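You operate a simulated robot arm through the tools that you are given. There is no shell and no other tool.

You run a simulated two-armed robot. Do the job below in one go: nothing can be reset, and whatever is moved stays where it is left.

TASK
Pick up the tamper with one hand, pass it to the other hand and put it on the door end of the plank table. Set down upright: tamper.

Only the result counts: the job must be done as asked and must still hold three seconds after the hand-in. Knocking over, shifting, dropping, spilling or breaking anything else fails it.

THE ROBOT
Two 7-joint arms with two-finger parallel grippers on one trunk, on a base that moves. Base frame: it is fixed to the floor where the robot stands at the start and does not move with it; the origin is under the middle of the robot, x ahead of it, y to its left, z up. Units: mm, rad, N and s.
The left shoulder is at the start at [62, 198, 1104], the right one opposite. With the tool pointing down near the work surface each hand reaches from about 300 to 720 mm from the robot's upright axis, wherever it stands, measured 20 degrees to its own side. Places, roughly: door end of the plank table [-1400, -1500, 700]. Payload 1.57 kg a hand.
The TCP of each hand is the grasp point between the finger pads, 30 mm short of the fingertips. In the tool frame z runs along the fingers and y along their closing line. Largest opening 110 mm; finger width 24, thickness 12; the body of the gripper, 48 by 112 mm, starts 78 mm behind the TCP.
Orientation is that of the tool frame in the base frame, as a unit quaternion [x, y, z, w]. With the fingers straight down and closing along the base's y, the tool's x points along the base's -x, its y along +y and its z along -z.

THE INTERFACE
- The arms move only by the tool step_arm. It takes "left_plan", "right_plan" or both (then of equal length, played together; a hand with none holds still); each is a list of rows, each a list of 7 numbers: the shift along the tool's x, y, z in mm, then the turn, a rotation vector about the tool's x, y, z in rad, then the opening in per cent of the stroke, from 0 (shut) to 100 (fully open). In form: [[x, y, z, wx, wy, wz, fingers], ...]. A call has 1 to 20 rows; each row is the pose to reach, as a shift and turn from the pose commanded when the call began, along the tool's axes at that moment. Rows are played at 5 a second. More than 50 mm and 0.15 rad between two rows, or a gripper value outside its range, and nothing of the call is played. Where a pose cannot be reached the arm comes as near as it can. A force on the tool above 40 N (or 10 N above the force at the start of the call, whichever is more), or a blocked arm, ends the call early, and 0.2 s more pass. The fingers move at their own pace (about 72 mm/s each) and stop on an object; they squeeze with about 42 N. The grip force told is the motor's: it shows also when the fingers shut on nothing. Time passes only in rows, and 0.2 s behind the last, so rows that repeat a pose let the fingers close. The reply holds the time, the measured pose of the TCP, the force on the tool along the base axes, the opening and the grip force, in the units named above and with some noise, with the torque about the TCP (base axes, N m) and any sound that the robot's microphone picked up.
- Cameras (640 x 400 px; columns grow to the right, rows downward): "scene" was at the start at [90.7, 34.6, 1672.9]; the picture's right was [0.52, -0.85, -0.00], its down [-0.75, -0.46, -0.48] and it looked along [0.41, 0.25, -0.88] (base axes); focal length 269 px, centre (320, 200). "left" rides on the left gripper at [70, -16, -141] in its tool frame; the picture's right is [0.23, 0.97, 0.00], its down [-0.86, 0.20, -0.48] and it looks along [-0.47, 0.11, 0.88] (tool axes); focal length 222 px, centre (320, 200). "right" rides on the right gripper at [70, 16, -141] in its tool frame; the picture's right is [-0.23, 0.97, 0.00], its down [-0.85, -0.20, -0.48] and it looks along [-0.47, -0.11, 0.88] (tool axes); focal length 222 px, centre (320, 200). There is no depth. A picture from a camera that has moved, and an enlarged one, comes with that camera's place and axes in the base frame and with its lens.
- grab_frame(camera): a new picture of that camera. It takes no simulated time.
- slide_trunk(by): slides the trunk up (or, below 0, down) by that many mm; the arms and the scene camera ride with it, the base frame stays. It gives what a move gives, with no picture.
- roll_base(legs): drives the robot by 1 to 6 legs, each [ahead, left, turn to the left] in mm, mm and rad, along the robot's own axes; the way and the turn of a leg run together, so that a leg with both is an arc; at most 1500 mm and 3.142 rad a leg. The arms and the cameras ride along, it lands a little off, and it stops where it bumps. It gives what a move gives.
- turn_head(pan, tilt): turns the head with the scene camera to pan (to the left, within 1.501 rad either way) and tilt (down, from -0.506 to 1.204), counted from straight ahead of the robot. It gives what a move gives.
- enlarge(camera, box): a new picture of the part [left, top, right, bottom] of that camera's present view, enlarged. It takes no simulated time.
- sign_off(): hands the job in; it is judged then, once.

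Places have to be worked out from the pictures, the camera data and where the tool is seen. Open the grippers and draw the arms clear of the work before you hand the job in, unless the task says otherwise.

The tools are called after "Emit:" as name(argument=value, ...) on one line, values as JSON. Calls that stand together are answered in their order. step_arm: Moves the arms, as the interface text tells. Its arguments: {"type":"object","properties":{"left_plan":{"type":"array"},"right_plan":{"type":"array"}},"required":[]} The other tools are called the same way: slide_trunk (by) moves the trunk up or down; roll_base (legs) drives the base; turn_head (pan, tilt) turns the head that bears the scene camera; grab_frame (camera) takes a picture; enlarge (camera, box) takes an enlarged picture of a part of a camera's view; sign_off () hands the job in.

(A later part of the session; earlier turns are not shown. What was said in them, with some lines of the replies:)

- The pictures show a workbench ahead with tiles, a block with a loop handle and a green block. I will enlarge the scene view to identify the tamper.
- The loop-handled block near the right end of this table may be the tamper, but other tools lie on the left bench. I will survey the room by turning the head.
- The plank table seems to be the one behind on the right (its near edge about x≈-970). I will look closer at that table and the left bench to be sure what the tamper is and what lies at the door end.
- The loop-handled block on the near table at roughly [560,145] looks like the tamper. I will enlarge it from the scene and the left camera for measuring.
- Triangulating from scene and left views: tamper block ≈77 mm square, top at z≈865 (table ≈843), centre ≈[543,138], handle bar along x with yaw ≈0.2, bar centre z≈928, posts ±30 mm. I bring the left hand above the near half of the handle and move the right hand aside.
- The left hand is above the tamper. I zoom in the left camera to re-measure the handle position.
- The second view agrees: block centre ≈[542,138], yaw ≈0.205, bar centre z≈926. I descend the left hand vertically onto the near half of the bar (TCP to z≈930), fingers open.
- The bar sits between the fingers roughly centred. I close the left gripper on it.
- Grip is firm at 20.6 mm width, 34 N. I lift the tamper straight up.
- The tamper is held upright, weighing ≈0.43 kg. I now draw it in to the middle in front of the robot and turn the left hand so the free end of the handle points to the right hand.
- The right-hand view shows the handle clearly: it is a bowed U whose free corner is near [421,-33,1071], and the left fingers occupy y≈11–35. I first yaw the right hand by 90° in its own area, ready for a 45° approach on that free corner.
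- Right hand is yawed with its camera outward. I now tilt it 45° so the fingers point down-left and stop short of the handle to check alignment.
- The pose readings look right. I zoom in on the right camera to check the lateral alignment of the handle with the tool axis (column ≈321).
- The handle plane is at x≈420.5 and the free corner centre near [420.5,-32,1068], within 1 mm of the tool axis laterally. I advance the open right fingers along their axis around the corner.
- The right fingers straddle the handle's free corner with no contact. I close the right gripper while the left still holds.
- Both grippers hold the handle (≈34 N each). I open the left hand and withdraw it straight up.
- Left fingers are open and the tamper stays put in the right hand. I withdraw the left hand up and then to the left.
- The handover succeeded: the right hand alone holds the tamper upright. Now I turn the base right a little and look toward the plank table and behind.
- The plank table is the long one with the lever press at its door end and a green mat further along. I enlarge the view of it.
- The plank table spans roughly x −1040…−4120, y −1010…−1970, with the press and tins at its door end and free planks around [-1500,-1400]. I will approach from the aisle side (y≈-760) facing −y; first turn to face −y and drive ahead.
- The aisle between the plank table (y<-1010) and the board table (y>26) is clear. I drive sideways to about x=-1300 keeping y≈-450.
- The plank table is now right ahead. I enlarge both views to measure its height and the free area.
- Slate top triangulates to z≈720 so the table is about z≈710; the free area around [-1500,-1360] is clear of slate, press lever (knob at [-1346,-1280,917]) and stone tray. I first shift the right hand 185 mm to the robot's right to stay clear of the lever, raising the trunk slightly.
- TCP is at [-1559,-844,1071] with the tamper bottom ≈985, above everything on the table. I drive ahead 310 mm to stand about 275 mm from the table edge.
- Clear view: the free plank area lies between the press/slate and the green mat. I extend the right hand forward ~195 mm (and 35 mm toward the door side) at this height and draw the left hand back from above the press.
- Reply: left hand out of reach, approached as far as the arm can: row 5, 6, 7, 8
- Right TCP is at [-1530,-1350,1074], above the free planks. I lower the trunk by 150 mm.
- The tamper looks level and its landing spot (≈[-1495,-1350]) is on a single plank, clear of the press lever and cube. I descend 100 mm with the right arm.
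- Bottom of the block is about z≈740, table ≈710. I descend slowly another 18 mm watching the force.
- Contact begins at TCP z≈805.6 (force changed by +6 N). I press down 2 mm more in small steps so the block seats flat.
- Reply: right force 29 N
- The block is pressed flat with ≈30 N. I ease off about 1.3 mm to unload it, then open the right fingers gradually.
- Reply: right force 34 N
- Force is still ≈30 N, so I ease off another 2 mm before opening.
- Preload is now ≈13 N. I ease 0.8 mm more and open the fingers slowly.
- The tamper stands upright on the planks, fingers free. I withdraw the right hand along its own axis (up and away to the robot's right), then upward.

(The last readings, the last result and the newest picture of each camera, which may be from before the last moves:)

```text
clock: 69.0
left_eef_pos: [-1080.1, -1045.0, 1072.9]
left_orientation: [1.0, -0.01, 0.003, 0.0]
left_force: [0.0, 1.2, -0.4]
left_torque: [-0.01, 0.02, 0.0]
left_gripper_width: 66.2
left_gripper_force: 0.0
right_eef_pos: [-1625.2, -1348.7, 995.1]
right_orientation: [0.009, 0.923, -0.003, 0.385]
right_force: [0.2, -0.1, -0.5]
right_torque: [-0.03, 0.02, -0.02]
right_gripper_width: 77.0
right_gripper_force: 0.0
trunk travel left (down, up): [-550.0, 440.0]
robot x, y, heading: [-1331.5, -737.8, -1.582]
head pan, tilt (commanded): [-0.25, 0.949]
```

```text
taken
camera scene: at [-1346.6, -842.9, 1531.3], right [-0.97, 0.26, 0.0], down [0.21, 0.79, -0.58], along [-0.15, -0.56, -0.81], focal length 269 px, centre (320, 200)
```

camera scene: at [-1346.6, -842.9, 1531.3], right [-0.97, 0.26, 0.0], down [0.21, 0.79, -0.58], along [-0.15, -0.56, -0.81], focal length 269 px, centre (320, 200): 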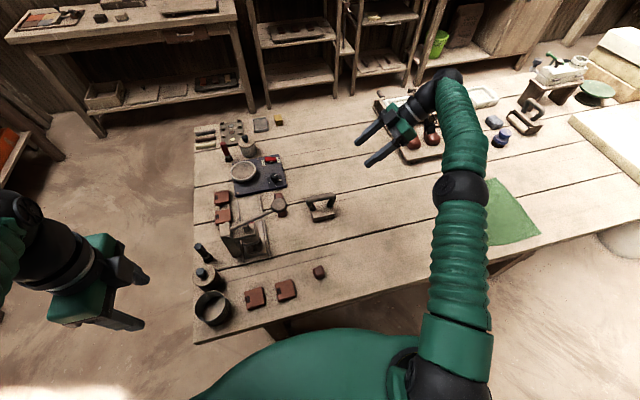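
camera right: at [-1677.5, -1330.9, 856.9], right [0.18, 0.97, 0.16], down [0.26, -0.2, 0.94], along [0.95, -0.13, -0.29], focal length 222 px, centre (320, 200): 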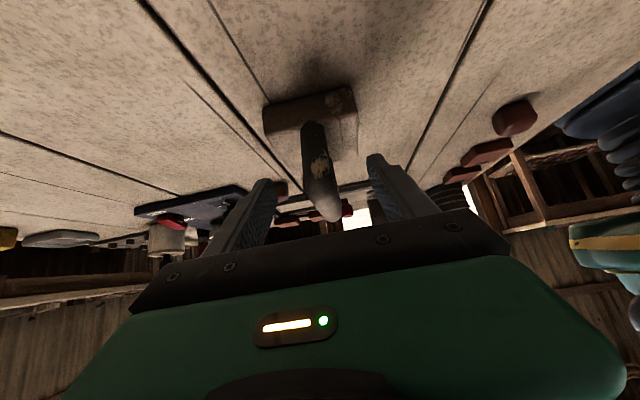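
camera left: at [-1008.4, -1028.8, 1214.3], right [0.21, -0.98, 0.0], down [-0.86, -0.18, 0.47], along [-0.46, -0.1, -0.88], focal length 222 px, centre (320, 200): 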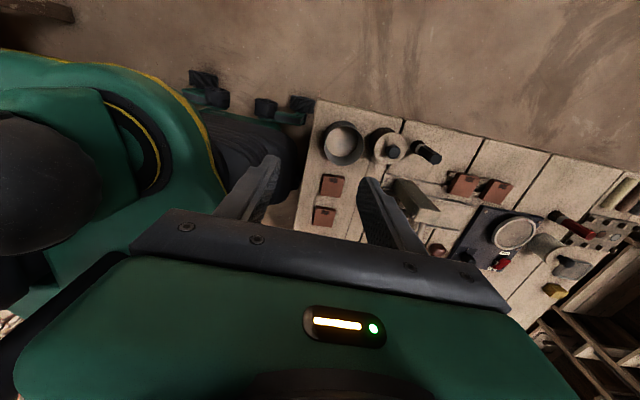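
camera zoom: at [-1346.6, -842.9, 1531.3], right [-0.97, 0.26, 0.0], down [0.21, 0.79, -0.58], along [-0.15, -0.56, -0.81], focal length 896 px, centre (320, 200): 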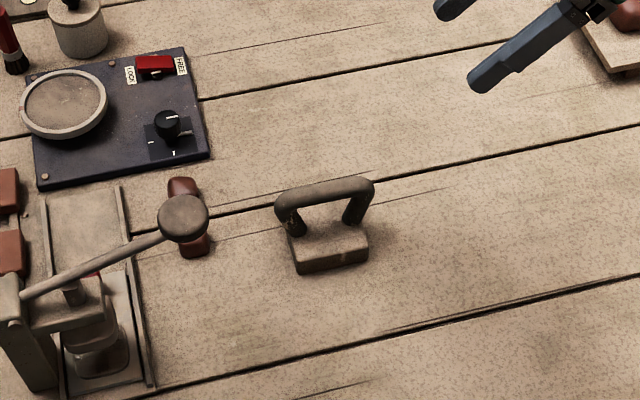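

The tamper rests upright on the door end of the plank table, both hands are free. I check the other handled object further along the table, to be sure about identity.

Emit:
enlarge(camera="scene", box=[470, 60, 630, 180])

Emit:
slide_trunk(by=150)

Emit:
enlarge(camera="scene", box=[200, 120, 440, 280])

```text
3.33 times, centred on (550, 120) of scene
camera zoom: at [-1346.6, -842.9, 1531.3], right [-0.97, 0.26, 0.0], down [0.21, 0.79, -0.58], along [-0.15, -0.56, -0.81], focal length 896 px, centre (-447, 467)
```

zoom: 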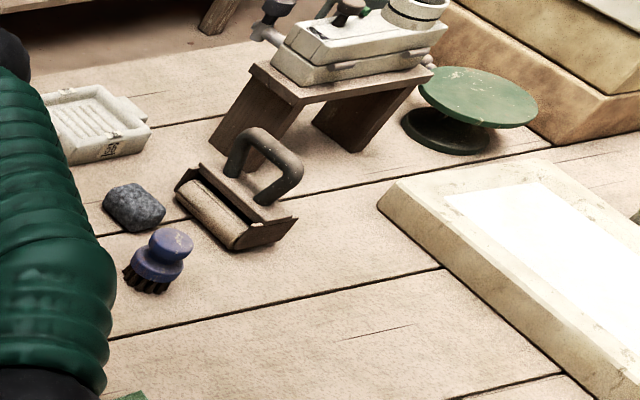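

```text
clock: 70.7
left_eef_pos: [-1080.0, -1045.3, 1221.6]
left_orientation: [1.0, -0.011, 0.002, 0.001]
left_force: [0.4, 0.2, 0.2]
left_torque: [-0.01, 0.04, 0.02]
left_gripper_width: 65.9
left_gripper_force: 0.1
right_eef_pos: [-1626.9, -1348.8, 1145.7]
right_orientation: [0.009, 0.923, -0.004, 0.386]
right_force: [0.6, 0.3, -0.2]
right_torque: [0.0, 0.01, -0.02]
right_gripper_width: 77.2
right_gripper_force: 0.0
trunk travel left (down, up): [-700.0, 290.0]
robot x, y, heading: [-1327.5, -734.9, -1.588]
head pan, tilt (commanded): [-0.25, 0.949]
```

```text
2.50 times, centred on (320, 200) of scene
camera zoom: at [-1346.7, -843.1, 1681.3], right [-0.97, 0.26, 0.0], down [0.21, 0.79, -0.58], along [-0.15, -0.56, -0.81], focal length 672 px, centre (320, 200)
```

zoom: 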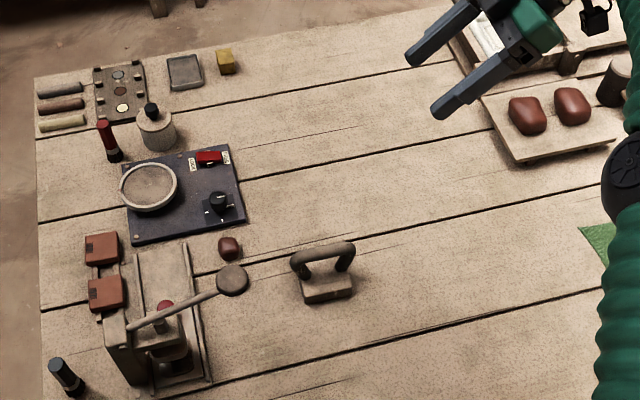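

That other item is a roller, so the loop-handled block is the tamper; it stands steady at ≈[-1493,-1350]. I back the robot away from the table to clear the arms.

Emit:
roll_base(legs=[[-290, 0, 0]])

Emit:
turn_head(pan=-0.15, tilt=0.75)

Emit:
grab_frame(camera="scene")

Emit:
enlarge(camera="scene", box=[220, 140, 460, 300])

```text
clock: 72.7
left_eef_pos: [-1075.7, -751.3, 1221.7]
left_orientation: [1.0, -0.01, 0.003, 0.0]
left_force: [0.3, -0.1, 0.8]
left_torque: [0.01, 0.0, -0.01]
left_gripper_width: 66.1
left_gripper_force: 0.0
right_eef_pos: [-1621.0, -1055.1, 1144.1]
right_orientation: [0.008, 0.923, -0.003, 0.385]
right_force: [0.3, 0.4, -0.4]
right_torque: [0.01, -0.03, 0.01]
right_gripper_width: 76.8
right_gripper_force: 0.0
trunk travel left (down, up): [-700.0, 290.0]
robot x, y, heading: [-1326.1, -444.5, -1.581]
head pan, tilt (commanded): [-0.25, 0.949]
```

```text
clock: 73.5
left_eef_pos: [-1074.6, -746.6, 1222.2]
left_orientation: [1.0, -0.01, 0.003, 0.002]
left_force: [0.0, 0.6, -1.3]
left_torque: [0.0, 0.02, -0.02]
left_gripper_width: 65.9
left_gripper_force: 0.0
right_eef_pos: [-1622.9, -1052.9, 1146.4]
right_orientation: [0.008, 0.923, -0.005, 0.385]
right_force: [0.1, -0.3, -0.1]
right_torque: [0.01, 0.01, 0.0]
right_gripper_width: 76.8
right_gripper_force: 0.1
trunk travel left (down, up): [-700.0, 290.0]
robot x, y, heading: [-1322.3, -441.8, -1.582]
head pan, tilt (commanded): [-0.15, 0.75]
```

```text
taken
camera scene: at [-1337.3, -558.8, 1696.9], right [-0.99, 0.16, 0.0], down [0.11, 0.67, -0.73], along [-0.12, -0.72, -0.68], focal length 269 px, centre (320, 200)
```

scene: 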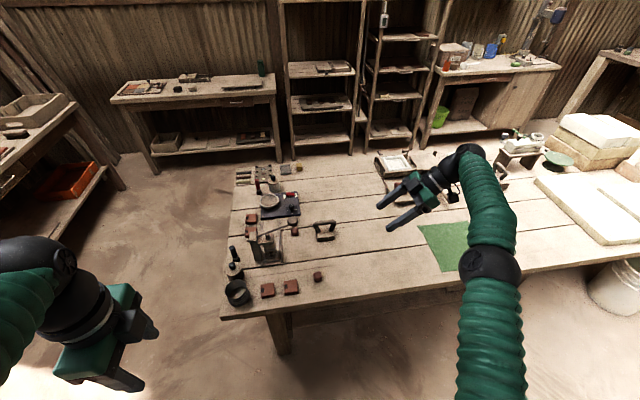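

```text
2.50 times, centred on (340, 220) of scene
camera zoom: at [-1337.3, -558.8, 1696.9], right [-0.99, 0.16, 0.0], down [0.11, 0.67, -0.73], along [-0.12, -0.72, -0.68], focal length 672 px, centre (270, 150)
```

zoom: 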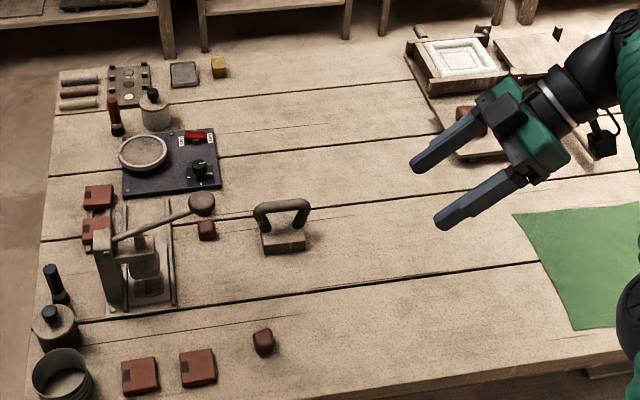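

The tamper stands upright by itself on the door end of the plank table, nothing else there has moved, and both grippers are open and clear. I hand the job in.

Emit:
sign_off()

```text
The job is handed in.
```

I picked up the tamper with the left hand, passed it to the right hand, and set it down upright on the door end of the plank table. It stands at about [-1493, -1350], roughly 175 mm from the rough spot you gave, because the slate and the press take up the space nearer to it.

- **Identification:** I took the block with the loop handle on the starting table to be the tamper. The other handled tool further along the plank table is a roller.
- **Other objects:** I saw nothing else on the plank table moved or touched in the last pictures.
- **Arms:** Both grippers are open and empty, and the robot is backed off about 290 mm. The right hand is still above the near side of the table, well over everything on it.

I handed the job in after that check. The reply only confirmed it was received, so I have no verdict yet.
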